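You operate a simulated robot arm through the tools that you are given. There is no shell and no other tool. Be economical: measure what you need, move in short steps, check, and stop when the job is done.

You run a simulated robot arm. Do the job below in one go: nothing can be reset, and whatever is moved stays where it is left.

TASK
Swap in the full bottle, then draw a wet strip of 40 cm.
Fine: stand the empty blue bottle on the bench, seat the green bottle down in the bottle dock, set the length dial and stroke the tape lever once, roll cover shut, fingers clear of the mouth. Pinch no finger, drop nothing heavy, dent nothing, knock nothing over.

The check looks at the end state, three seconds after you hand in, the way a careful person would. Anything else that was tipped, shoved, dropped, spilled or broken makes it a failure.

THE ROBOT
A 6-joint arm with a two-finger parallel gripper, fixed in place. Base frame: the origin is at the foot of the arm, x ahead of it, y to its left, z up; the work surface is at about z = 80. Lengths are in cm, angles in rad, forces in N, time in s.
With the tool pointing down near the work surface it reaches from about 24 to 64 cm from the base axis. Its first joint turns from -1.152 to 1.152 rad. Payload 2.7 kg.
The tool frame sits at the grasp point between the pads (the TCP): z along the fingers, y along the line on which they close. The tips reach 2.3 cm beyond it. The gripper opens to 9.4 cm. The fingers are 3.8 cm wide and 1 cm thick; the gripper's body (5.4 by 9.6 cm) begins 3.9 cm behind the TCP.
Orientation is that of the tool frame in the base frame, as a unit quaternion [x, y, z, w]. With the fingers straight down and closing along the base's y, the tool's x points along the base's -x, its y along +y and its z along -z.

THE INTERFACE
- The arm moves only by the tool arm_command. Its argument "deltas" is text: rows parted by semicolons, each of 7 numbers parted by spaces: the shift along the tool's x, y, z in cm, then the turn, a rotation vector about the tool's x, y, z in rad, then the opening in per cent of the stroke, from 0 (shut) to 100 (fully open). In form: dx dy dz ax ay az gripper; .... A call has 1 to 10 rows; each row is the pose to reach, as a shift and turn from the pose commanded when the call began, along the tool's axes at that moment. Each row takes 0.2 s and may step no farther than 5 cm and 0.15 rad from the row before; otherwise, or with a gripper value out of range, the whole call is refused. A pose out of reach is approached as far as the arm can. The call stops where the force on the tool passes 90 N (or 10 N more than at its start, if that is more) or the arm is blocked; 0.2 s more then pass. The fingers move at their own pace (about 4.5 cm/s each) and stop on an object; they squeeze with about 35 N. The grip force told is the motor's: it shows also when the fingers shut on nothing. Time passes only in rows, and 0.2 s behind the last, so rows that repeat a pose let the fingers close. The reply holds the time, the measured pose of the TCP, the force on the tool along the base axes, the opening and the grip force, in the units named above and with some noise.
- Cameras (640 x 400 px; columns grow to the right, rows downward): "scene" is fixed at [5.34, -43.24, 141.26]; the picture's right is [0.85, -0.52, 0.00], its down [-0.29, -0.48, -0.83] and it looks along [0.43, 0.71, -0.56] (base axes); focal length 272 px, centre (320, 200). "wrist" rides on the gripper at [-3.9, 0, -4.4] in the tool frame; the picture's right is [0.00, -1.00, 0.00], its down [0.97, 0.00, -0.24] and it looks along [0.24, 0.00, 0.97] (tool axes); focal length 218 px, centre (320, 200).
- grab_frame(camera): a new picture of that camera. The clock stands still meanwhile.
- locate(camera, pixels): for up to 12 pixels [column, row] of the newest picture of that camera ("zoom" is the newest enlarged one), the place [x, y, z] in the base frame of the surface seen there, good to about 0.3 cm, but the place of the scene camera against the robot may be out by one fixed shift of up to 1.8 cm in any direction. The clock stands still meanwhile.
- inspect(camera, box): a new picture of the part [left, top, right, bottom] of that camera's present view, enlarged. The clock stands still meanwhile.
- job_done(): hands the job in; it is judged then, once.

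Go step by step. Measure first, check grasps and placings, and put right what went wrong. The budget is 80 turns and 38 pictures, counting those below and the enlarged ones. Unless the task says otherwise, let go and move clear before handing in, and close with one line.

The tools are called after ">>>" as name(argument=value, ...) on one line, values as JSON. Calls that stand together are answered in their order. arm_command: Moves the arm, as the interface text tells. Its arguments: {"type":"object","properties":{"deltas":{"type":"string"}},"required":["deltas"]} The other tools are called the same way: grab_frame (camera) takes a picture; locate (camera, pixels) gives the place of the surface under pixels of a picture; inspect (camera, box) takes an enlarged picture of a part of a camera's view; job_done () hands the job in.

At the start:

```text
t: 0.0
tcp_pos: [36.58, -1.47, 125.74]
ee_rot: [-0.001, 1.0, 0.0, 0.001]
wrist_force: [-0.4, 0.6, -0.2]
gripper_width: 9.42
grasp_force: 0.1
```

scene: 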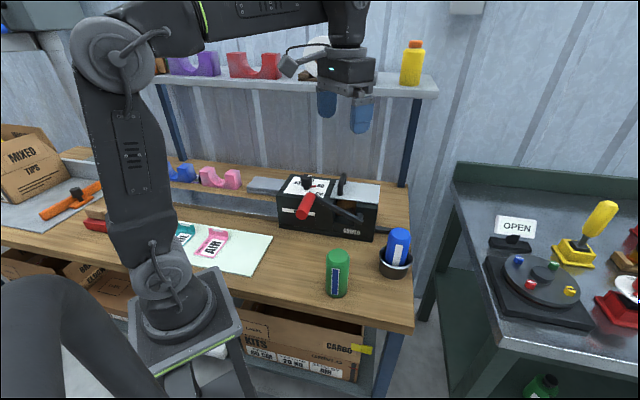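
wrist: 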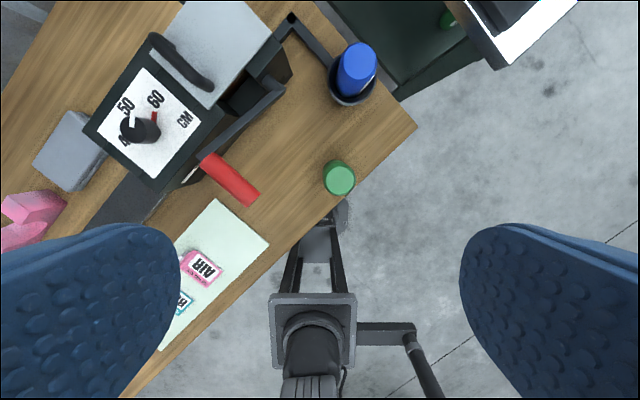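

The wrist view shows the tape machine with its dial (140,125), blue bottle in the dock cup (355,70), green bottle standing (338,178) and the red-handled lever (230,178). I'll enlarge and measure these.

>>> inspect(camera="wrist", box=[80, 0, 400, 200])

>>> inspect(camera="scene", box=[240, 160, 432, 300])

>>> locate(camera="wrist", pixels=[[360, 58], [338, 175], [350, 98], [140, 128], [155, 115], [180, 60], [205, 165], [250, 195], [222, 90], [280, 85], [300, 200], [380, 130]])

```text
2.00 times, centred on (240, 100) of wrist
```

zoom: 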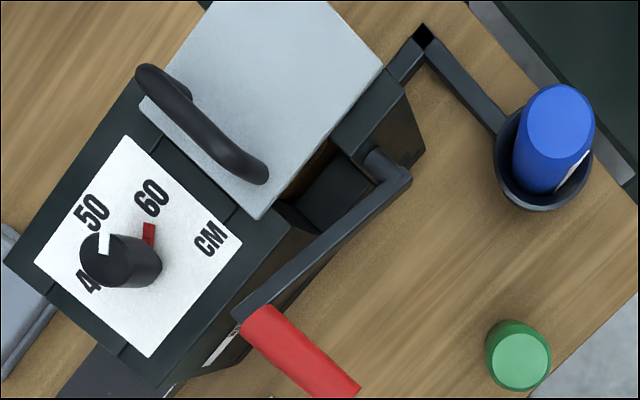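

```text
2.86 times, centred on (336, 230) of scene
```

zoom: 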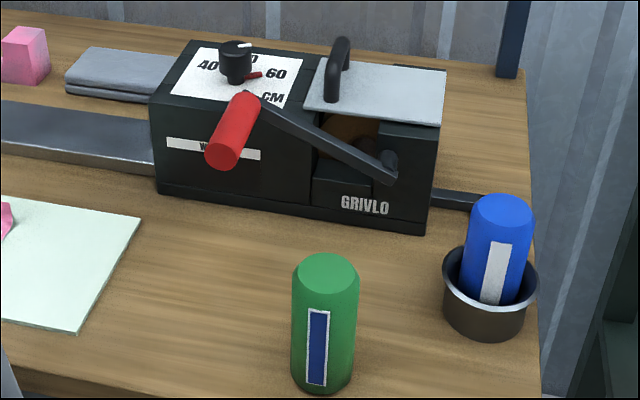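

```text
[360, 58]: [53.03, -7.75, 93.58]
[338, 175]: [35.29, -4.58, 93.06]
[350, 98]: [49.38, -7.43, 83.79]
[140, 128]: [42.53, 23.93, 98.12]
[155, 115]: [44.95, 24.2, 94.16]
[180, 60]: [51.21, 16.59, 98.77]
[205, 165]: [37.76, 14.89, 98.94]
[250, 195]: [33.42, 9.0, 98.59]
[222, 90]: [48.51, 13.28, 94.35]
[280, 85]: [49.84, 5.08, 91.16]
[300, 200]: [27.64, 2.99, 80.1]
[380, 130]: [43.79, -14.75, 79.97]
```

Bottle tops are at z≈93, machine top at z≈94.5, dial knob near (43,24). I'll get the shelf and machine outline from the scene camera before moving closer.

>>> locate(camera="scene", pixels=[[200, 80], [430, 94], [412, 45], [338, 257], [398, 237], [307, 205], [308, 181], [342, 180], [379, 186], [375, 238], [280, 227], [262, 185]])

>>> arm_command(deltas="-1 4 2 0 0 0 100;-2 8 4 0 0 0 100;-3 12 6 0 0 0 100;-4.5 16 8 0 0 0 100;-6 20 9.5 0 0 0 100;-7.5 24 11 0 0 0 100;-7.5 25.5 13 0 0 0 100;-7.5 25.5 13 0 0 0 100")

>>> grab_frame(camera="wrist")

```text
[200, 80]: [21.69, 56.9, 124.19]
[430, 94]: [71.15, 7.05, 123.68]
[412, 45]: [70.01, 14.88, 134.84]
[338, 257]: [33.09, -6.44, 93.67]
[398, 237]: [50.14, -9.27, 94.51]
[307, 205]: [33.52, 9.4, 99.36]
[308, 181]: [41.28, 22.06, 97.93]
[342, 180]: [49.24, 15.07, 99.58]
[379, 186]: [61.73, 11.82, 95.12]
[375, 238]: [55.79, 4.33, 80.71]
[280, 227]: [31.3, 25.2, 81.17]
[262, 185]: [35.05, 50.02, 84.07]
```

```text
t: 1.8
tcp_pos: [44.0, 24.15, 112.84]
ee_rot: [0.001, 1.0, 0.0, 0.0]
wrist_force: [-0.3, -0.2, -0.1]
gripper_width: 9.38
grasp_force: 0.1
```

```text
33 pictures are left
```

wrist: 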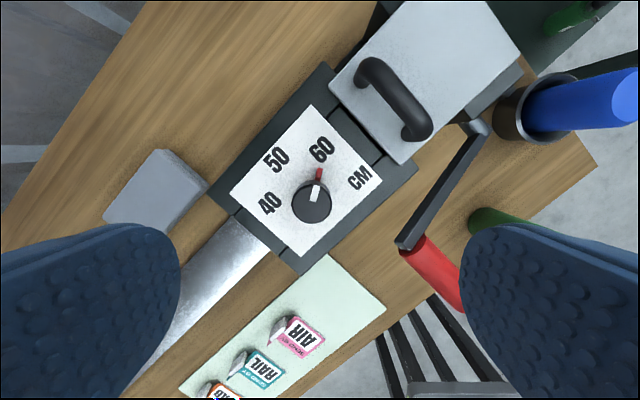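

The dial currently points at 60 (white mark (316,192), red tab (319,174)); 40 lies at (270,203). I'll enlarge the dial and cover for detail.

>>> inspect(camera="wrist", box=[220, 90, 412, 270])

>>> locate(camera="wrist", pixels=[[311, 208], [319, 172], [270, 203], [277, 160], [321, 150], [311, 108], [380, 178], [306, 254], [232, 192], [359, 178], [318, 186], [300, 190]])

>>> locate(camera="wrist", pixels=[[298, 270], [418, 165], [400, 162], [332, 85], [520, 58], [370, 75], [418, 130], [402, 240], [480, 128], [322, 65], [215, 195], [250, 250]])

```text
2.22 times, centred on (316, 180) of wrist
```

zoom: 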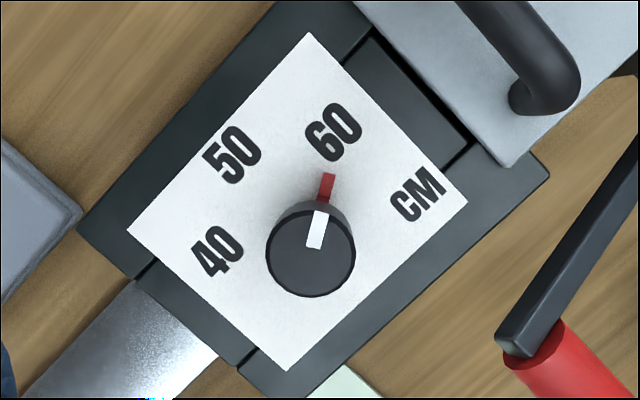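

```text
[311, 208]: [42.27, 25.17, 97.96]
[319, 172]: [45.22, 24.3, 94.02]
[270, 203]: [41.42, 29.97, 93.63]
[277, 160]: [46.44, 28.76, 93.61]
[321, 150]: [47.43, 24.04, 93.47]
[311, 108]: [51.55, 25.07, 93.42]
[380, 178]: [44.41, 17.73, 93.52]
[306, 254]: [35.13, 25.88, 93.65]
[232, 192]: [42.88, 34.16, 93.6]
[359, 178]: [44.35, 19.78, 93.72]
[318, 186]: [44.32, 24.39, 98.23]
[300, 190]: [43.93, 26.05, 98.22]
```

```text
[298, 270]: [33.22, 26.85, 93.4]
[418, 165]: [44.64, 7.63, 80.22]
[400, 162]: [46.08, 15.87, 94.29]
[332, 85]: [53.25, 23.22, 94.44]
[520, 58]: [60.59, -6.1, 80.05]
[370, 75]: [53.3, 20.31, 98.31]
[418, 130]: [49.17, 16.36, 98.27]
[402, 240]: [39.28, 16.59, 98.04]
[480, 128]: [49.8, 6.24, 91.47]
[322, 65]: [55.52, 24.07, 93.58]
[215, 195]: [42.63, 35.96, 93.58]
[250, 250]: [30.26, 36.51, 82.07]
```

Dial: knob centre ≈(42.7,25.1), top z 98.2, radius 1.75; it points to 60 (≈-15°) and 40 is at ≈+105°. Now I'll read the label and lever details on the front, and check whether the cover is flat.

>>> inspect(camera="scene", box=[272, 165, 392, 245])

>>> locate(camera="wrist", pixels=[[512, 55], [470, 8], [450, 60], [420, 30], [400, 145], [345, 85], [505, 78], [490, 100], [480, 120], [470, 125], [515, 125], [570, 100]])

>>> locate(camera="zoom", pixels=[[300, 60], [560, 90]])

```text
5.00 times, centred on (332, 205) of scene
```

zoom: 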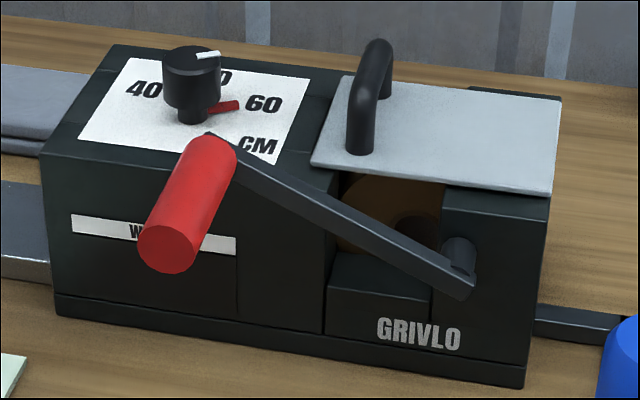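

```text
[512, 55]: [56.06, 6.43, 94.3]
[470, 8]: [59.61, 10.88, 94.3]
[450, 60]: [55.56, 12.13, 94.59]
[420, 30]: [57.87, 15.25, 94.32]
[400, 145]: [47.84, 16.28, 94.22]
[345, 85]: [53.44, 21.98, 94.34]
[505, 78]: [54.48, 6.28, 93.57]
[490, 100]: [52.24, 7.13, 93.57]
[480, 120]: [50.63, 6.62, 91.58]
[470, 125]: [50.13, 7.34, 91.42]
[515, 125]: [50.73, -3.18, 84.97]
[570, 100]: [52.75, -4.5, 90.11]
```

```text
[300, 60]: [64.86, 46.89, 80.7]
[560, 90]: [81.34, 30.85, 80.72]
```

Cover lies flat at z≈94.3 (shut), and the red pointer turns with the knob stem. Next I'll hover over the two bottles to measure them.

>>> arm_command(deltas="0 -4.9 0 0 0 0 100;0 -9.8 0 0 0 0 100;0 -14.6 0 0 0 0 100;0 -19.4 0 0 0 0 100;0 -24 0 0 0 0 100;-1 -28.5 1 0 0 0 100;-3 -32 1 0 0 0 100;-3 -32 1 0 0 0 100")

>>> grab_frame(camera="wrist")

```text
t: 3.6
tcp_pos: [47.08, -8.13, 111.74]
ee_rot: [0.0, 1.0, 0.0, 0.0]
wrist_force: [-0.1, -0.7, -0.4]
gripper_width: 9.4
grasp_force: 0.2
```

```text
30 pictures are left
```

wrist: 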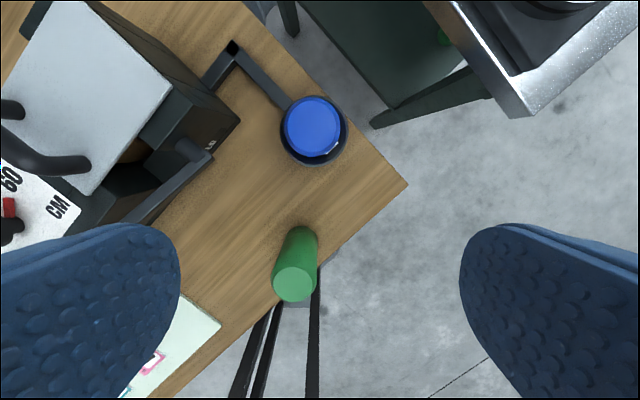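

The blue bottle top is centred near (313,127), green top (294,283). Locating top centres and edges, and candidate standing spot around (345,190).

>>> locate(camera="wrist", pixels=[[313, 127], [288, 127], [337, 127], [313, 102], [313, 152], [294, 283], [276, 283], [312, 283], [303, 232], [346, 130], [312, 163], [355, 195]])

>>> inspect(camera="wrist", box=[264, 80, 364, 180])

```text
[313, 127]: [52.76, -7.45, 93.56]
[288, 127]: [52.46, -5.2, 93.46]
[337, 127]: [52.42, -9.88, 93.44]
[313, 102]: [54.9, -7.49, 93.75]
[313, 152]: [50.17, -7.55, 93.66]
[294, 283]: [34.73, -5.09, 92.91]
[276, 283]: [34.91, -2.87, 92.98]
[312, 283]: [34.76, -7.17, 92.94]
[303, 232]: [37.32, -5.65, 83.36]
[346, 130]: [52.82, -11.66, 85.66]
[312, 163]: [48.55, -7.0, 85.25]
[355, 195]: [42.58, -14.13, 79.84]
```

```text
4.00 times, centred on (314, 130) of wrist
```

zoom: 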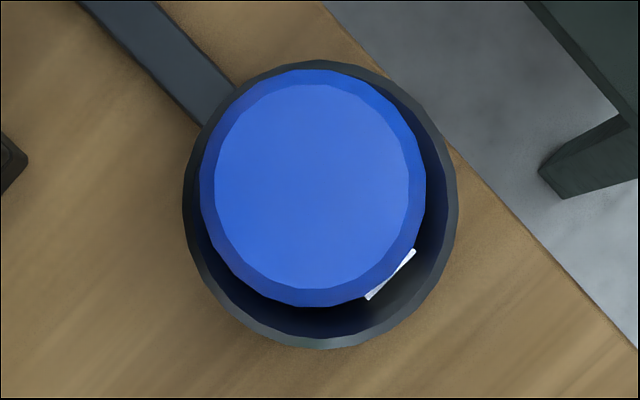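

Blue bottle: axis (52.8,-7.4), radius ≈2.85, top z 93.6, cup rim z 85.5; green: axis (34.8,-5.0), top 93.0. I'll descend over blue and close the grip at z≈91.

>>> arm_command(deltas="-4 0.5 0 0 0 0 100;-5.7 0.75 4 0 0 0 100;-5.7 0.75 8.5 0 0 0 100;-5.7 0.75 13 0 0 0 100;-5.7 0.75 17 0 0 0 100;-5.7 0.75 20.7 0 0 0 100;-5.7 0.75 20.7 0 0 0 100")

>>> arm_command(deltas="0 0 0 0 0 0 50;0 0 0 0 0 0 50;0 0 0 0 0 0 50;0 0 0 0 0 0 50;0 0 0 0 0 0 50;0 0 0 0 0 0 50")

```text
t: 5.2
tcp_pos: [52.66, -7.24, 90.99]
ee_rot: [0.0, 1.0, 0.0, 0.0]
wrist_force: [-1.1, 0.4, 0.1]
gripper_width: 9.4
grasp_force: 0.0
```

```text
t: 6.6
tcp_pos: [52.6, -7.25, 91.05]
ee_rot: [0.0, 1.0, 0.001, 0.0]
wrist_force: [0.6, -1.5, 0.9]
gripper_width: 5.72
grasp_force: 34.9
```

Gripped at 5.72 cm with 35 N. Lifting straight up 8 cm and checking.

>>> arm_command(deltas="0 0 -1 0 0 0 45;0 0 -2.5 0 0 0 45;0 0 -4.5 0 0 0 45;0 0 -6.5 0 0 0 45;0 0 -8.5 0 0 0 45;0 0 -8.5 0 0 0 45")

>>> grab_frame(camera="scene")

```text
t: 8.0
tcp_pos: [52.66, -7.28, 99.57]
ee_rot: [0.0, 1.0, 0.0, 0.0]
wrist_force: [0.2, -0.2, -2.8]
gripper_width: 5.73
grasp_force: 35.0
```

```text
28 pictures are left
```

scene: 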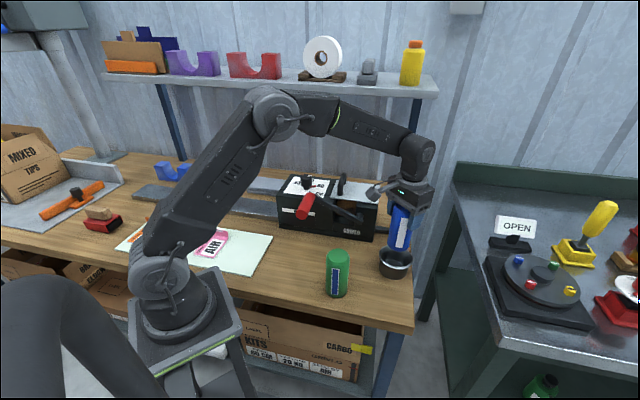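

Blue is lifted cleanly (weight ≈2.8 N). Carrying it to the free spot (42.5,-14) and lowering.

>>> arm_command(deltas="3 -1.5 0 0 0 0 45;6 -3.5 0 0 0 0 45;9 -5.5 0 0 0 0 45;10.1 -6.75 0 0 0 0 45;10.1 -6.75 3 0 0 0 45;10.1 -6.75 6 0 0 0 45;10.1 -6.75 7.8 0 0 0 45;10.1 -6.75 7.8 0 0 0 45")

>>> arm_command(deltas="0 0 0.4 0 0 0 45;0 0 0.7 0 0 0 45;0 0 0.9 0 0 0 45;0 0 1.1 0 0 0 45;0 0 1.1 0 0 0 45")

```text
t: 9.8
tcp_pos: [42.68, -14.03, 91.86]
ee_rot: [0.0, 1.0, 0.0, 0.0]
wrist_force: [-0.7, -0.9, -1.1]
gripper_width: 5.72
grasp_force: 35.0
```

```text
t: 11.0
tcp_pos: [42.52, -13.96, 90.64]
ee_rot: [0.0, 1.0, 0.0, 0.0]
wrist_force: [-0.1, 0.0, -1.9]
gripper_width: 5.73
grasp_force: 34.8
```

Still free (−1.9 N on the tool). Creeping further down until contact.

>>> arm_command(deltas="0 0 0.15 0 0 0 45;0 0 0.3 0 0 0 45;0 0 0.3 0 0 0 45")

>>> inspect(camera="scene", box=[310, 190, 430, 310])

```text
t: 11.8
tcp_pos: [42.6, -13.99, 90.52]
ee_rot: [0.0, 1.0, -0.001, 0.0]
wrist_force: [-6.4, 2.6, 18.5]
gripper_width: 5.77
grasp_force: 35.0
```

```text
3.33 times, centred on (370, 250) of scene
```

zoom: 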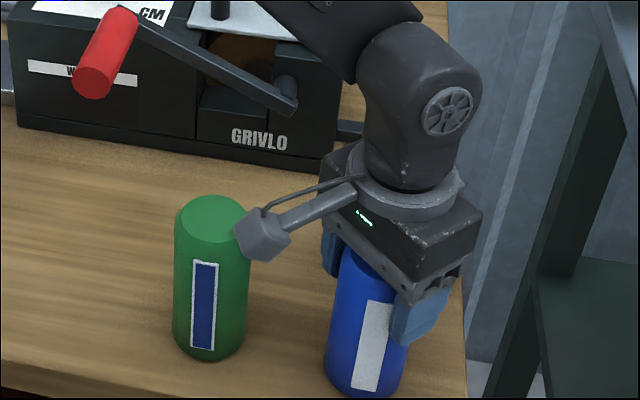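

Contact made (18 N). Before releasing, I'll locate the side-stub of the gripper (262,240) that passes near the green bottle.

>>> locate(camera="zoom", pixels=[[262, 248], [280, 225], [320, 208], [215, 212], [400, 275], [250, 225]])

>>> arm_command(deltas="0 0 -0.25 0 0 0 65;0 0 -0.25 0 0 0 75;0 0 -0.25 0 0 0 100;0 0 -0.25 0 0 0 100;0 0 -0.25 0 0 0 100")

```text
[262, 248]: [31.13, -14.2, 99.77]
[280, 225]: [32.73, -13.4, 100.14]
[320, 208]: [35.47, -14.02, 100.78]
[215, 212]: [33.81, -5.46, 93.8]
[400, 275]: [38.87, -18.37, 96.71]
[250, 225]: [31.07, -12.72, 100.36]
```

```text
t: 13.0
tcp_pos: [42.67, -14.0, 90.78]
ee_rot: [0.0, 1.0, 0.0, 0.0]
wrist_force: [0.3, -1.2, -0.6]
gripper_width: 9.41
grasp_force: 0.1
```

Blue released. Rising clear and moving over to green.

>>> arm_command(deltas="0 0 -3 0 0 0 100;0 0 -6 0 0 0 100;0 0 -10 0 0 0 100;0 0 -14 0 0 0 100;3 3 -14 0 0 0 100;6 6 -14 0 0 0 100;7.8 9 -14 0 0 0 100;7.8 9 -14 0 0 0 100")

>>> grab_frame(camera="wrist")

>>> grab_frame(camera="scene")

```text
t: 14.8
tcp_pos: [34.89, -4.97, 104.82]
ee_rot: [-0.001, 1.0, 0.001, 0.001]
wrist_force: [-0.7, 0.0, 0.1]
gripper_width: 9.44
grasp_force: 0.1
```

```text
26 pictures are left
```

wrist: 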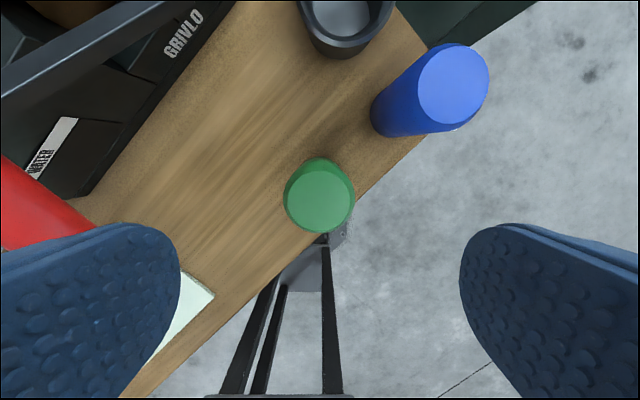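

```text
25 pictures are left
```

scene: 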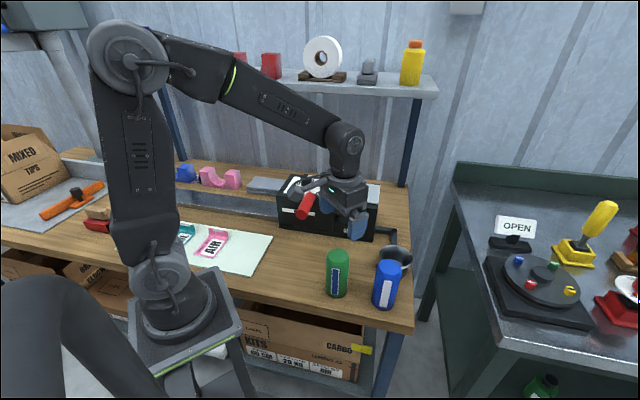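

Blue stands upright, but the cup at (395,258) now seems tilted, and the label on the machine reads something like "...RETURN". Zooming on both.

>>> inspect(camera="scene", box=[340, 220, 430, 310])

>>> inspect(camera="wrist", box=[0, 0, 220, 220])

>>> locate(camera="wrist", pixels=[[320, 202], [290, 202], [350, 202], [320, 175], [320, 228], [345, 10], [385, 10], [310, 20], [345, 45], [455, 85], [20, 240], [60, 200]])

```text
4.44 times, centred on (385, 265) of scene
```

zoom: 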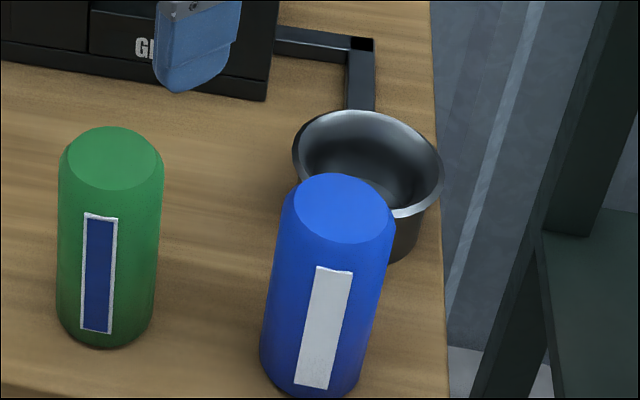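

```text
1.82 times, centred on (110, 110) of wrist
```

zoom: 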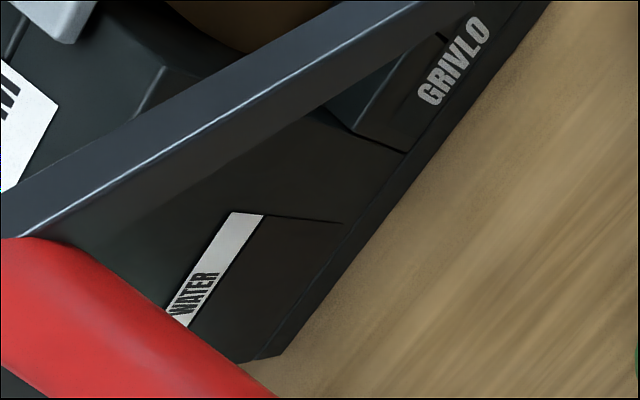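

```text
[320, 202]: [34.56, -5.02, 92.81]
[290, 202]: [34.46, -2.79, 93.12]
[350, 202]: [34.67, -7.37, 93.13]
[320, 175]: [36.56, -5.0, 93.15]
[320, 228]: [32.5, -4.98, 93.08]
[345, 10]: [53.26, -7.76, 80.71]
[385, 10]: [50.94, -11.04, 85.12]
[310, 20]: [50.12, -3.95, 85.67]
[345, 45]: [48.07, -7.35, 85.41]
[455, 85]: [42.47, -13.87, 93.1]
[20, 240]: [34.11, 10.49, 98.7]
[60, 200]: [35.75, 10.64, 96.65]
```

The cup is fine (floor z 80.7, rim 85.5) and the label just says WATER. Descending onto green at (34.55,-5.0) and gripping.

>>> arm_command(deltas="0.33 0 4 0 0 0 100;0.33 0 8 0 0 0 100;0.33 0 11.5 0 0 0 100;0.33 0 14.2 0 0 0 100;0.33 0 14.2 0 0 0 100;0.33 0 14.2 0 0 0 48;0.33 0 14.2 0 0 0 48;0.33 0 14.2 0 0 0 48;0.33 0 14.2 0 0 0 48;0.33 0 14.2 0 0 0 48")

>>> arm_command(deltas="0 0 -1 0 0 0 45;0 0 -3 0 0 0 45;0 0 -5 0 0 0 45;0 0 -7.5 0 0 0 45;0 0 -10 0 0 0 45;0 0 -10 0 0 0 45")

```text
t: 17.0
tcp_pos: [34.48, -5.19, 90.52]
ee_rot: [0.0, 1.0, 0.0, 0.0]
wrist_force: [-0.4, 0.8, 0.1]
gripper_width: 5.74
grasp_force: 34.3
```

```text
t: 18.4
tcp_pos: [34.63, -5.01, 100.54]
ee_rot: [0.0, 1.0, 0.0, -0.001]
wrist_force: [0.0, 0.5, -0.9]
gripper_width: 5.71
grasp_force: 34.8
```

Lifted with grip 5.71. Moving over the cup to (52.85,-7.35), staying clear of blue, then a look.

>>> arm_command(deltas="-4 0.5 -1 0 0 0 45;-8 0.5 -1 0 0 0 45;-12 0 -1 0 0 0 45;-16 -1.5 -1 0 0 0 45;-18.2 -2.35 -1 0 0 0 45;-18.2 -2.35 -1 0 0 0 45;-18.2 -2.35 -1 0 0 0 45")

>>> inspect(camera="scene", box=[310, 170, 450, 310])

```text
t: 20.0
tcp_pos: [52.65, -7.47, 101.34]
ee_rot: [0.0, 1.0, 0.0, 0.0]
wrist_force: [-0.2, -0.2, -2.3]
gripper_width: 5.71
grasp_force: 34.6
```

```text
2.86 times, centred on (380, 240) of scene
```

zoom: 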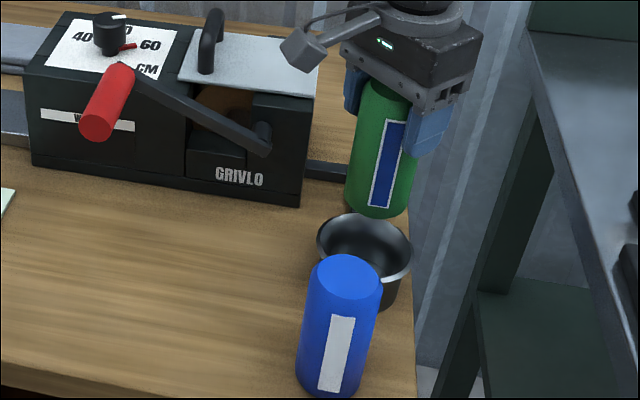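

Green hangs straight over the cup. Lowering to just above the floor, then creeping to contact.

>>> arm_command(deltas="-0.1 0.1 2.5 0 0 0 45;-0.1 0.1 5 0 0 0 45;-0.1 0.1 7.5 0 0 0 45;-0.1 0.1 9.3 0 0 0 45;-0.1 0.1 9.3 0 0 0 45")

>>> arm_command(deltas="0 0 0.3 0 0 0 45;0 0 0.5 0 0 0 45;0 0 0.7 0 0 0 45;0 0 0.9 0 0 0 45;0 0 0.9 0 0 0 45")

```text
t: 21.2
tcp_pos: [52.73, -7.28, 92.06]
ee_rot: [-0.001, 1.0, 0.0, -0.001]
wrist_force: [-5.0, -3.8, -0.9]
gripper_width: 5.73
grasp_force: 35.0
```

```text
t: 22.4
tcp_pos: [52.83, -7.21, 91.13]
ee_rot: [0.0, 1.0, -0.001, -0.001]
wrist_force: [-10.6, -5.2, 2.0]
gripper_width: 5.74
grasp_force: 35.1
```

Lateral force (−10.6,−5.2) says the bottle bears on the cup wall at +x/+y; shifting slightly back and continuing down.

>>> arm_command(deltas="0.15 -0.1 0 0 0 0 45;0.3 -0.15 0 0 0 0 45;0.3 -0.15 0 0 0 0 45")

>>> arm_command(deltas="0 0 0.15 0 0 0 45;0 0 0.3 0 0 0 45;0 0 0.3 0 0 0 45")

```text
t: 23.2
tcp_pos: [52.64, -7.34, 91.21]
ee_rot: [0.001, 1.0, -0.001, 0.001]
wrist_force: [0.6, -0.6, -0.5]
gripper_width: 5.72
grasp_force: 35.2
```

```text
t: 24.0
tcp_pos: [52.53, -7.32, 91.06]
ee_rot: [0.0, 1.0, 0.0, 0.001]
wrist_force: [-3.9, 2.5, 13.7]
gripper_width: 5.74
grasp_force: 34.8
```

Seated on the floor (13.7 N, same height as blue had). Releasing and rising.

>>> arm_command(deltas="0 0 -0.15 0 0 0 65;0 0 -0.15 0 0 0 80;0 0 -0.15 0 0 0 100;0 0 -0.15 0 0 0 100;0 0 -0.15 0 0 0 100;0 0 -3 0 0 0 100;0 0 -7 0 0 0 100;0 0 -11 0 0 0 100;0 0 -15 0 0 0 100;0 0 -15 0 0 0 100")

>>> grab_frame(camera="wrist")

```text
t: 26.2
tcp_pos: [52.56, -7.34, 105.97]
ee_rot: [0.0, 1.0, -0.001, 0.001]
wrist_force: [0.3, -1.1, 0.0]
gripper_width: 9.38
grasp_force: 0.1
```

```text
21 pictures are left
```

wrist: 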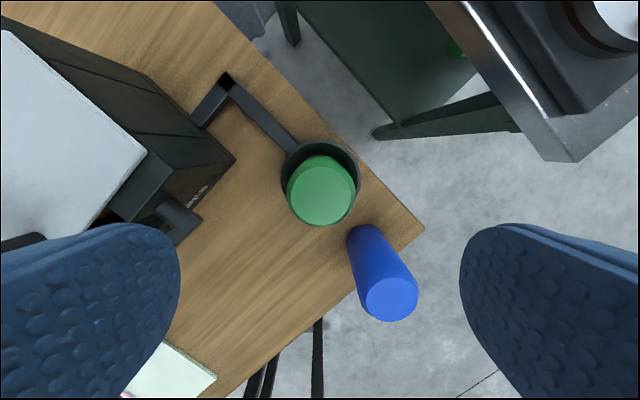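

Green sits centred in the cup and blue stands upright. I'll verify green's top height and travel to above the dial, turning the gripper clockwise ~1.05 rad on the way.

>>> locate(camera="wrist", pixels=[[321, 192], [297, 192], [345, 192], [321, 168], [321, 217], [390, 300], [376, 298], [405, 302]])

>>> arm_command(deltas="1.2 4.3 0 0 0 0.13 100;2.4 8.6 0 0 0 0.26 100;3.6 12.9 0 0 0 0.39 100;4.8 17.2 0 0 0 0.52 100;6 21.5 0 0 0 0.65 100;7.3 25.8 0 0 0 0.78 100;8.6 29.5 0 0 0 0.91 100;9.86 32.4 0 0 0 1.05 100;9.86 32.4 0 0 0 1.05 100")

>>> grab_frame(camera="wrist")

```text
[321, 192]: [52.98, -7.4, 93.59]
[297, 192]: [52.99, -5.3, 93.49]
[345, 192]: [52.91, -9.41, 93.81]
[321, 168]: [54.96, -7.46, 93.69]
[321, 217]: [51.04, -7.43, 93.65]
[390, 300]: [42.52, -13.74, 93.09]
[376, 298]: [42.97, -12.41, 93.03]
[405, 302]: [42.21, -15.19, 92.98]
```

```text
t: 28.2
tcp_pos: [42.6, 25.2, 105.97]
ee_rot: [0.501, 0.866, 0.0, 0.0]
wrist_force: [-0.5, -0.1, 0.5]
gripper_width: 9.39
grasp_force: 0.0
```

```text
20 pictures are left
```

wrist: 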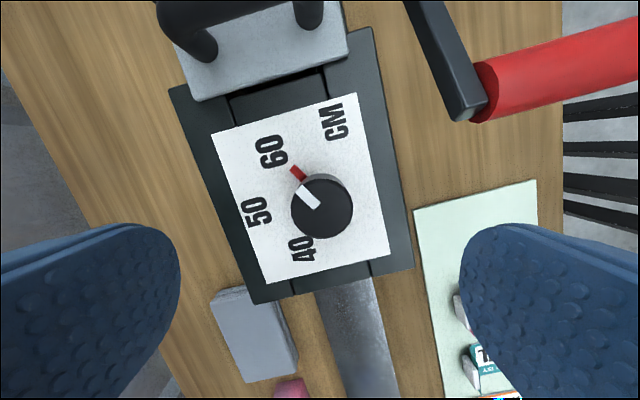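

Both bottles check out (green top z 93.6, blue 93.0). Locating the knob centre precisely.

>>> locate(camera="wrist", pixels=[[322, 206], [295, 206], [350, 206], [322, 180], [322, 234], [297, 172], [302, 250], [258, 212], [272, 150], [310, 198]])

```text
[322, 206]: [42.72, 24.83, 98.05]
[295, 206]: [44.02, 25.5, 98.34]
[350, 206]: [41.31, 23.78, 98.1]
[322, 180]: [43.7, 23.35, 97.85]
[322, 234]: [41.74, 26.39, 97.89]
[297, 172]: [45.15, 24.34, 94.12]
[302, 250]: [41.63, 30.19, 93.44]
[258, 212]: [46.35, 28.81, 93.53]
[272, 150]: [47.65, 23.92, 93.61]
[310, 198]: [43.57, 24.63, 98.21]
```

Knob centre (42.7,24.85). Descending so tips reach z≈95, then closing gently.

>>> arm_command(deltas="-0.35 -0.09 3 0 0 0 100;-0.35 -0.09 6 0 0 0 100;-0.35 -0.09 8.6 0 0 0 100;-0.35 -0.09 8.6 0 0 0 30;-0.35 -0.09 8.6 0 0 0 30;-0.35 -0.09 8.6 0 0 0 30;-0.35 -0.09 8.6 0 0 0 30;-0.35 -0.09 8.6 0 0 0 30;-0.35 -0.09 8.6 0 0 0 30")

```text
t: 30.2
tcp_pos: [42.85, 24.75, 97.36]
ee_rot: [0.502, 0.865, 0.0, 0.0]
wrist_force: [2.9, 1.2, -3.9]
gripper_width: 3.73
grasp_force: 44.4
```

Knob gripped (3.73 cm). Turning counter-clockwise 1.3 rad first, to check forces.

>>> arm_command(deltas="0 0 0 0 0 -0.13 30;0 0 0 0 0 -0.26 30;0 0 0 0 0 -0.39 30;0 0 0 0 0 -0.52 30;0 0 0 0 0 -0.65 30;0 0 0 0 0 -0.78 30;0 0 0 0 0 -0.91 30;0 0 0 0 0 -1.04 30;0 0 0 0 0 -1.17 30;0 0 0 0 0 -1.3 30")

>>> arm_command(deltas="0 0 0 0 0 -0.13 30;0 0 0 0 0 -0.26 30;0 0 0 0 0 -0.39 30;0 0 0 0 0 -0.52 30;0 0 0 0 0 -0.66 30;0 0 0 0 0 -0.66 30")

>>> grab_frame(camera="wrist")

```text
t: 32.4
tcp_pos: [42.89, 24.91, 97.32]
ee_rot: [-0.127, 0.992, 0.003, 0.005]
wrist_force: [20.7, 39.1, -10.8]
gripper_width: 3.76
grasp_force: 45.0
```

```text
t: 33.8
tcp_pos: [42.85, 25.21, 97.37]
ee_rot: [-0.442, 0.897, 0.002, 0.005]
wrist_force: [1.8, 42.4, 1.1]
gripper_width: 3.73
grasp_force: 45.3
```

```text
19 pictures are left
```

wrist: 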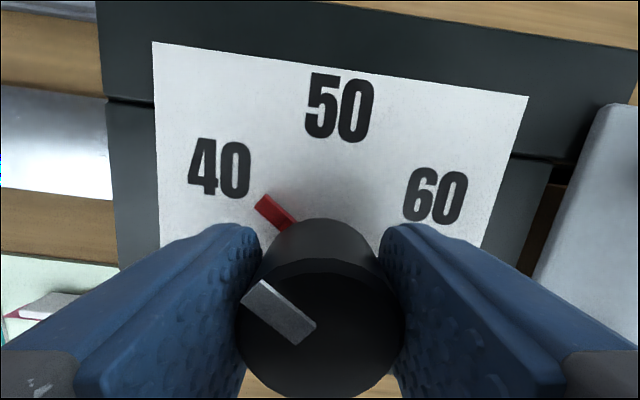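

Rotated about 113°. Measuring the pointer against the numerals.

>>> locate(camera="wrist", pixels=[[262, 202], [272, 213], [290, 225], [218, 168], [340, 108], [434, 196], [250, 287], [312, 335], [320, 320]])

```text
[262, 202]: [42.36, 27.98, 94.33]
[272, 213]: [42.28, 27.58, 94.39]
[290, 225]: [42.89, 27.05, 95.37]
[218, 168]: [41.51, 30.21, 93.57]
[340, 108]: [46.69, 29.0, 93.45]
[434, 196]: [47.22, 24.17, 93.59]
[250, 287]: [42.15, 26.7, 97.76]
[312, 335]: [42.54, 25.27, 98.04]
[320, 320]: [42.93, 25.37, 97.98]
```

Pointer at ≈100–105°, "40" at ≈104°. Releasing and rising to check from above.

>>> arm_command(deltas="0 0 0 0 0 0 60;0 0 0 0 0 0 100;0 0 0 0 0 0 100;0 0 0 0 0 0 100;0 0 -3 0 0 0 100;0 0 -7 0 0 0 100;0 0 -11 0 0 0 100;0 0 -11 0 0 0 100")

>>> inspect(camera="wrist", box=[220, 100, 420, 300])

```text
t: 35.6
tcp_pos: [42.81, 24.5, 108.39]
ee_rot: [-0.439, 0.898, 0.0, 0.001]
wrist_force: [0.3, 0.4, -0.1]
gripper_width: 9.39
grasp_force: 0.0
```

```text
2.00 times, centred on (320, 200) of wrist
```

zoom: 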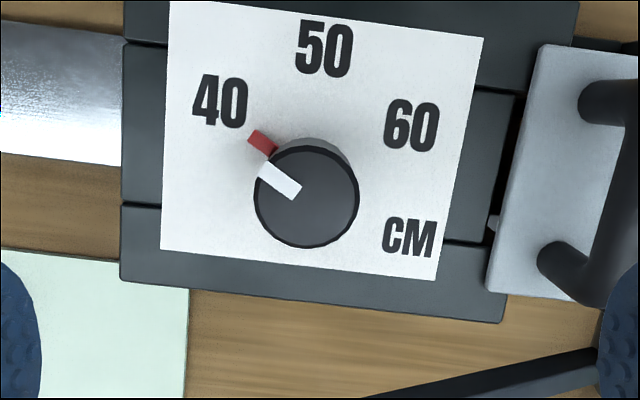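

Pointer is near 40; measuring its angle precisely.

>>> locate(camera="zoom", pixels=[[257, 138], [264, 143], [219, 101], [324, 48], [411, 127], [257, 197], [356, 197], [306, 150], [306, 243], [268, 172], [295, 193], [306, 197]])

```text
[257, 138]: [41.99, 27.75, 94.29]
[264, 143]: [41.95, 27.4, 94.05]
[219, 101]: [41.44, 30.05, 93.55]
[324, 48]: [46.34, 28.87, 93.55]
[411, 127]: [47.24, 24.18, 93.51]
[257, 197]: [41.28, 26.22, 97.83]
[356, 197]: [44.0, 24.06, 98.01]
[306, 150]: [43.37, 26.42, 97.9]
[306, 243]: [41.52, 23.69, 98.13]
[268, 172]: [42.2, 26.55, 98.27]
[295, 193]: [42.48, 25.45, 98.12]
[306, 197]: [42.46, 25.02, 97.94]
```

Pointer 103.0° vs "40" 102.6°: the dial is set. Now moving above the lever's red handle to measure it, aligning the fingers across it.

>>> arm_command(deltas="0 0 -2 0 0 0.05 100;4 -0.5 -3.6 0 0 0.1 100;8 -1 -3.6 0 0 0.14 100;12 -1.6 -3.6 0 0 0.14 100;13.65 -2 -3.6 0 0 0.14 100;13.65 -2 -3.6 0 0 0.14 100")

>>> grab_frame(camera="wrist")

```text
t: 37.0
tcp_pos: [35.98, 12.76, 112.0]
ee_rot: [-0.375, 0.927, 0.0, 0.0]
wrist_force: [0.2, -0.5, -0.3]
gripper_width: 9.4
grasp_force: 0.2
```

```text
17 pictures are left
```

wrist: 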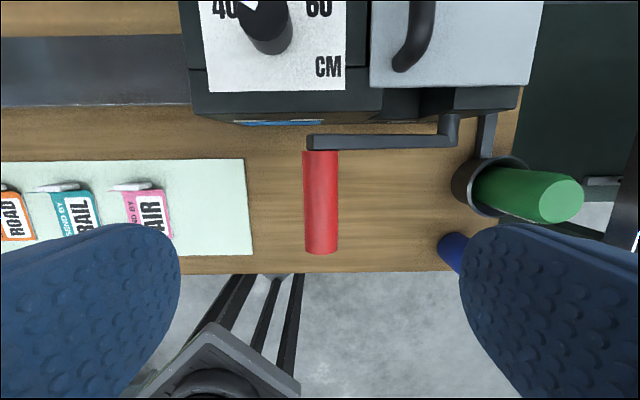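

The view is squarely aligned; handle spans (320,152)–(320,250), arm (310..450,141), pivot shaft (452,128). Locating them.

>>> locate(camera="wrist", pixels=[[320, 160], [320, 200], [320, 240], [306, 200], [335, 200], [312, 142], [445, 140], [452, 120], [453, 128], [400, 141], [475, 105], [280, 123]])

>>> inspect(camera="wrist", box=[180, 60, 540, 280])

```text
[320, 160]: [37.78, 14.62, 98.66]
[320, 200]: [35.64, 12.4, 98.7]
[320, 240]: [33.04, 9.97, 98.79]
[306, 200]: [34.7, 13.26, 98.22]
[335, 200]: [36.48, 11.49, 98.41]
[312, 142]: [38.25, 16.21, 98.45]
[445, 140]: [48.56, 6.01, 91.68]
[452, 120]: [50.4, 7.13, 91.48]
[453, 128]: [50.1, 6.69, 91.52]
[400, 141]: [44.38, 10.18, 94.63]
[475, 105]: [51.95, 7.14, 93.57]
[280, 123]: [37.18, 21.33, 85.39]
```

```text
1.78 times, centred on (360, 170) of wrist
```

zoom: 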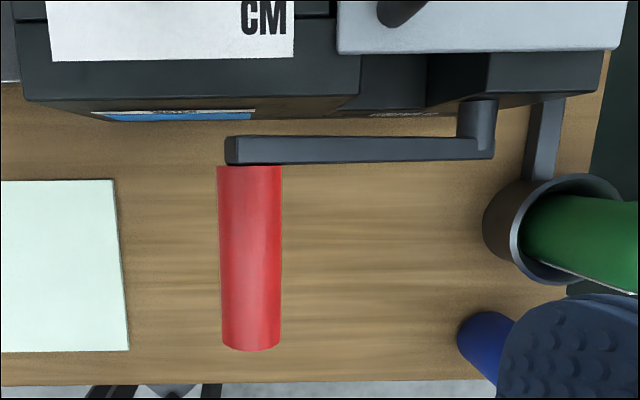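

Handle axis mid ≈(35.5,12.3,97.4), radius ≈1.25; pivot axis at ≈(50.3,6.9,90.7), so arm radius ≈15.8 cm at 25° elevation. Descending and gripping the handle.

>>> arm_command(deltas="0.5 0 4 0 0 0 100;0.5 0 8 0 0 0 100;0.5 0 11.5 0 0 0 100;0.5 0 14.6 0 0 0 100;0.5 0 14.6 0 0 0 15;0.5 0 14.6 0 0 0 15;0.5 0 14.6 0 0 0 15;0.5 0 14.6 0 0 0 15;0.5 0 14.6 0 0 0 15;0.5 0 14.6 0 0 0 15")

```text
t: 39.2
tcp_pos: [35.59, 12.24, 97.41]
ee_rot: [-0.376, 0.926, -0.001, 0.0]
wrist_force: [-3.3, 2.0, -3.3]
gripper_width: 3.12
grasp_force: 44.9
```

Handle held (3.12 cm). Testing an upward/rightward nudge of about 1 cm along the arc and reading force.

>>> arm_command(deltas="0 -0.2 -0.45 0 0 0 15;0 -0.42 -0.9 0 0 0 15;0 -0.42 -0.9 0 0 0 15")

```text
t: 40.0
tcp_pos: [35.43, 12.05, 98.2]
ee_rot: [-0.376, 0.927, 0.001, -0.004]
wrist_force: [-30.9, 24.1, -9.8]
gripper_width: 3.17
grasp_force: 44.4
```

It rose 0.8 cm with only ~10 N vertical, but ~39 N sideways resistance. I'll look whether the lever truly moved.

>>> inspect(camera="scene", box=[260, 150, 400, 250])

```text
4.00 times, centred on (330, 200) of scene
```

zoom: 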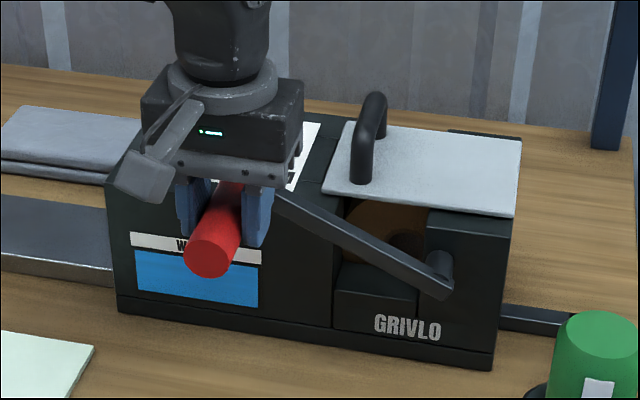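

The handle end barely moved (≈0.5 px), so upward seems blocked; the water window turned blue, confirming the dock works. Now nudging the other way, down along the arc.

>>> arm_command(deltas="0 0.2 0.45 0 0 0 15;0 0.42 0.9 0 0 0 15;0 0.42 0.9 0 0 0 15")

>>> arm_command(deltas="0 0.2 0.4 0 0 0 15;0 0.4 0.8 0 0 0 15;0 0.4 0.8 0 0 0 15")

```text
t: 40.8
tcp_pos: [35.45, 12.48, 97.32]
ee_rot: [-0.376, 0.926, 0.0, -0.003]
wrist_force: [-43.5, 16.5, 18.9]
gripper_width: 3.18
grasp_force: 45.2
```

```text
t: 41.6
tcp_pos: [35.09, 12.57, 96.43]
ee_rot: [-0.377, 0.926, 0.0, -0.002]
wrist_force: [-34.8, 15.4, 13.5]
gripper_width: 3.18
grasp_force: 44.8
```

Moved down 0.9 cm with steady ~13 N. Checking the handle's position again.

>>> inspect(camera="scene", box=[260, 150, 400, 250])

```text
4.00 times, centred on (330, 200) of scene
```

zoom: 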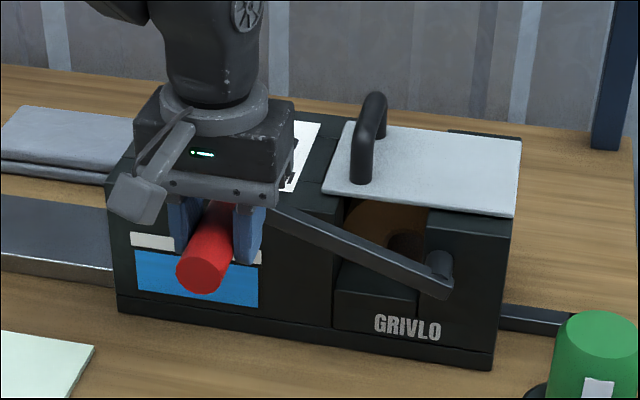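

The handle end dropped from row 258 to 270 in the zoom: the lever strokes downward. Following the arc down in small steps.

>>> arm_command(deltas="0 0.3 0.8 0 0 0 15;0 0.55 1.6 0 0 0 15;0 0.8 2.4 0 0 0 15;0 1 3.15 0 0 0 15;0 1 3.15 0 0 0 15")

>>> arm_command(deltas="0 0.1 0.8 0 0 0 15;0 0.2 1.6 0 0 0 15;0 0.25 2.4 0 0 0 15;0 0.2 3 0 0 0 15;0 0.2 3 0 0 0 15")

```text
t: 42.8
tcp_pos: [34.74, 13.07, 93.28]
ee_rot: [-0.376, 0.926, -0.001, -0.002]
wrist_force: [-2.8, -20.9, 1.8]
gripper_width: 3.14
grasp_force: 44.7
```

```text
t: 44.0
tcp_pos: [34.5, 13.38, 90.55]
ee_rot: [-0.378, 0.926, -0.001, 0.002]
wrist_force: [14.7, -29.3, 4.6]
gripper_width: 3.15
grasp_force: 45.6
```

Lever follows easily. Continuing downward until it meets its stop.

>>> arm_command(deltas="0 -0.15 0.7 0 0 0 15;0 -0.25 1.4 0 0 0 15;0 -0.35 2 0 0 0 15;0 -0.5 2.6 0 0 0 15;0 -0.5 2.6 0 0 0 15")

>>> inspect(camera="scene", box=[190, 150, 400, 280])

```text
t: 45.2
tcp_pos: [34.86, 13.14, 87.72]
ee_rot: [-0.377, 0.926, 0.0, 0.0]
wrist_force: [-5.3, 16.6, -0.4]
gripper_width: 3.13
grasp_force: 44.5
```

```text
3.05 times, centred on (295, 215) of scene
```

zoom: 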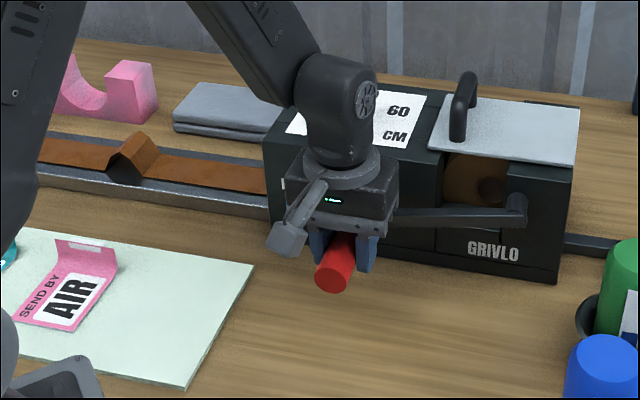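

Brown tape is feeding out at the left. Continuing until the end stop (keeping tips off the bench).

>>> arm_command(deltas="0 -0.2 0.6 0 0 0 15;0 -0.4 1.2 0 0 0 15;0 -0.6 1.8 0 0 0 15;0 -0.8 2.4 0 0 0 15;0 -0.8 2.4 0 0 0 15")

```text
t: 46.4
tcp_pos: [35.19, 12.83, 85.24]
ee_rot: [-0.378, 0.926, -0.001, -0.002]
wrist_force: [-21.8, 40.3, -12.6]
gripper_width: 3.15
grasp_force: 44.9
```

No stop felt yet (vertical force −12 N). One more short step down, easing the sideways load.

>>> arm_command(deltas="0 0.3 0.5 0 0 0 15;0 0.2 1 0 0 0 15;0 0 1.6 0 0 0 15;0 0 1.6 0 0 0 15")

>>> inspect(camera="scene", box=[190, 150, 400, 280])

```text
t: 47.4
tcp_pos: [35.34, 12.61, 83.96]
ee_rot: [-0.377, 0.926, 0.0, 0.002]
wrist_force: [-25.2, 27.8, 36.4]
gripper_width: 3.14
grasp_force: 44.4
```

```text
3.05 times, centred on (295, 215) of scene
```

zoom: 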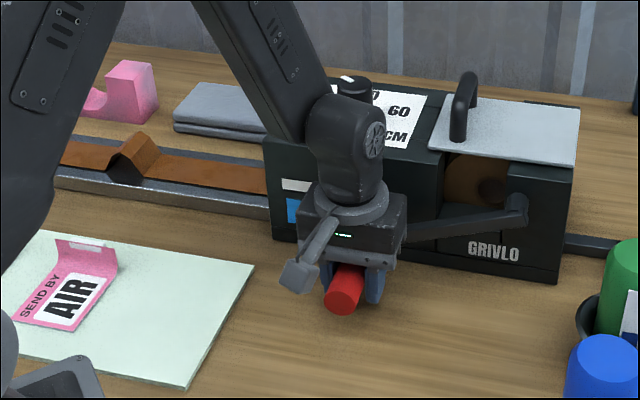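

Stop reached (+36 N), tape is out on the tray. I'll ease off 0.3 cm and open the fingers in place to see whether the lever springs back against the palm.

>>> arm_command(deltas="0 0.2 -0.4 0 0 0 15;0 0.2 -0.4 0 0 0 45;0 0.2 -0.4 0 0 0 45;0 0.2 -0.4 0 0 0 70;0 0.2 -0.4 0 0 0 70")

>>> grab_frame(camera="scene")

```text
t: 48.6
tcp_pos: [35.25, 12.68, 84.15]
ee_rot: [-0.376, 0.927, -0.001, -0.001]
wrist_force: [0.6, -1.0, 1.9]
gripper_width: 6.59
grasp_force: 0.0
```

```text
11 pictures are left
```

scene: 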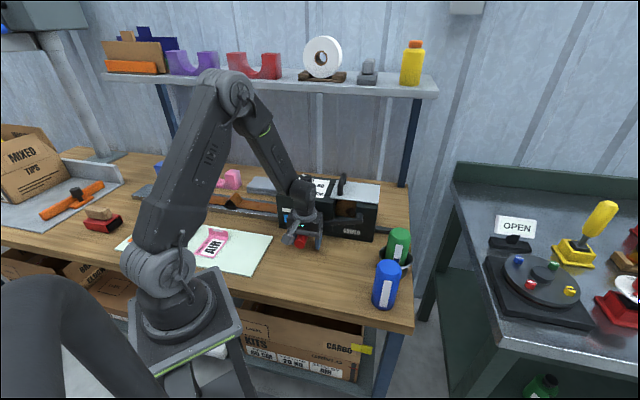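

No force on the tool after opening. Rising steadily straight up and away from the mouth.

>>> arm_command(deltas="0 0 -1 0 0 0 80;0 0 -2.5 0 0 0 90;0 0 -4 0 0 0 100;0 0 -6 0 0 0 100;0 0 -9 0 0 0 100;0 0 -13 0 0 0 100;0 0 -17 0 0 0 100;0 0 -21 0 0 0 100;0 0 -25 0 0 0 100;0 0 -25 0 0 0 100")

>>> grab_frame(camera="wrist")

```text
t: 50.8
tcp_pos: [35.21, 12.72, 109.16]
ee_rot: [-0.376, 0.926, -0.001, 0.001]
wrist_force: [0.3, -0.6, 0.2]
gripper_width: 9.4
grasp_force: 0.0
```

```text
10 pictures are left
```

wrist: 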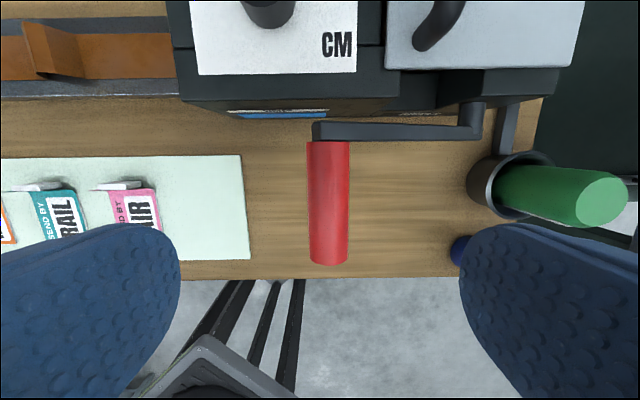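

The lever has returned up by itself. Moving up and left to look along the tray at the strip.

>>> locate(camera="wrist", pixels=[[328, 200], [320, 132], [60, 50], [130, 50]])

>>> arm_command(deltas="0 2 -4 0 0 0 100;-1 6 -6 0 0 0 100;-2 10 -8 0 0 0 100;-3.5 14 -9 0 0 0 100;-5.4 18 -9 0 0 0 100;-5.4 19 -9 0 0 0 100")

>>> grab_frame(camera="wrist")

```text
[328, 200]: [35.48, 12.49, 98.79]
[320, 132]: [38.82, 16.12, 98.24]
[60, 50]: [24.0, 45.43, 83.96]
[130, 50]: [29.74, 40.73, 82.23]
```

```text
t: 52.2
tcp_pos: [25.88, 30.26, 118.18]
ee_rot: [-0.376, 0.927, 0.0, 0.0]
wrist_force: [-0.3, -0.3, 0.0]
gripper_width: 9.39
grasp_force: 0.0
```

```text
9 pictures are left
```

wrist: 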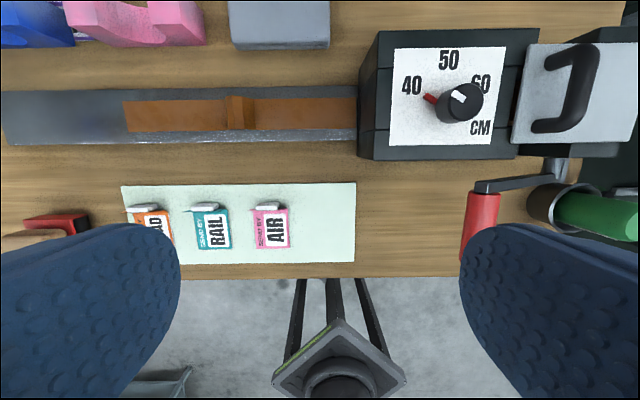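

The strip lies on the tray from (124,117) to the mouth at (357,115), with a hump at (237,112). Measuring its length.

>>> locate(camera="wrist", pixels=[[126, 117], [355, 113], [215, 115], [228, 112], [237, 112], [250, 112], [262, 113], [10, 117], [300, 114], [431, 98], [460, 100]])

>>> inspect(camera="wrist", box=[110, 60, 370, 170])

```text
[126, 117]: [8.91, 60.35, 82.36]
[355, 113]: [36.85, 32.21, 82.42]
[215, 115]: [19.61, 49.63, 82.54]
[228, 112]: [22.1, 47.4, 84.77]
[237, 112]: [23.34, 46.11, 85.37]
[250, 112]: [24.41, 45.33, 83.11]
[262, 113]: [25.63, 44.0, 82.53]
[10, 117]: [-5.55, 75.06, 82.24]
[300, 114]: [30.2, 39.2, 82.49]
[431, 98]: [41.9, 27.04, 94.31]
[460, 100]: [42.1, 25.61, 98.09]
```

```text
2.46 times, centred on (240, 115) of wrist
```

zoom: 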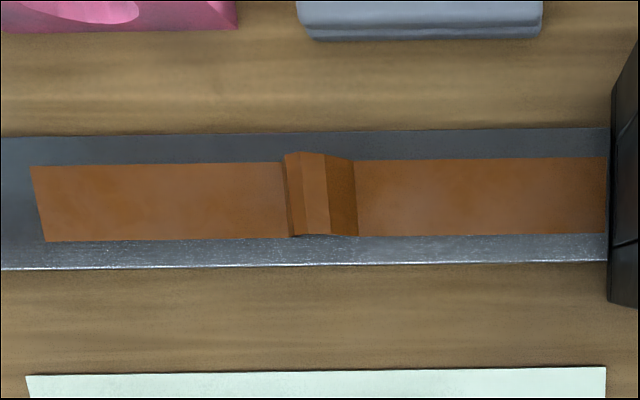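

Strip end-to-end is 39.7 cm ≈ 40, dial still at 40, lever back at rest. Moving the arm clear of the mouth and taking a last look.

>>> arm_command(deltas="1.5 -4.5 -2 0 0 0 100;3 -9 -4 0 0 0 100;4.5 -13.5 -6 0 0 0 100;6 -18 -7 0 0 0 100;8 -22.5 -7 0 0 0 100;10 -27 -7 0 0 0 100;11 -31 -7 0 0 0 100;11 -31 -7 0 0 0 100")

>>> grab_frame(camera="scene")

>>> inspect(camera="scene", box=[240, 160, 432, 310])

```text
refused: row 1 steps farther than a row can; nothing moved
```

```text
7 pictures are left
```

scene: 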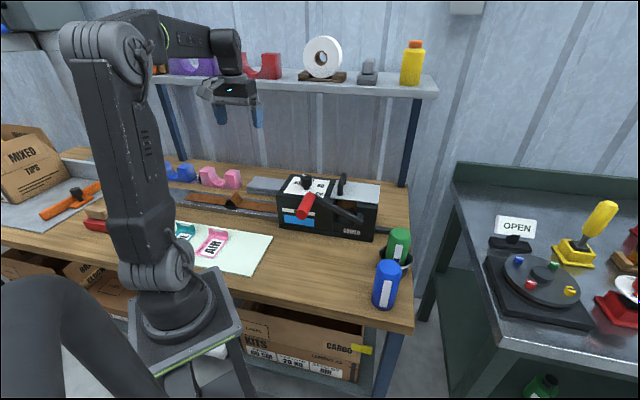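

```text
2.67 times, centred on (336, 235) of scene
```

zoom: 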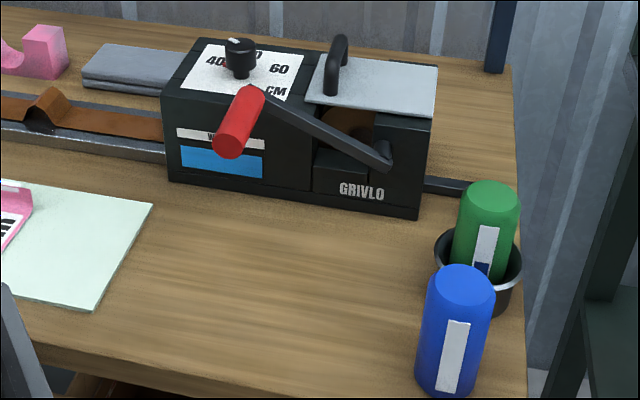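

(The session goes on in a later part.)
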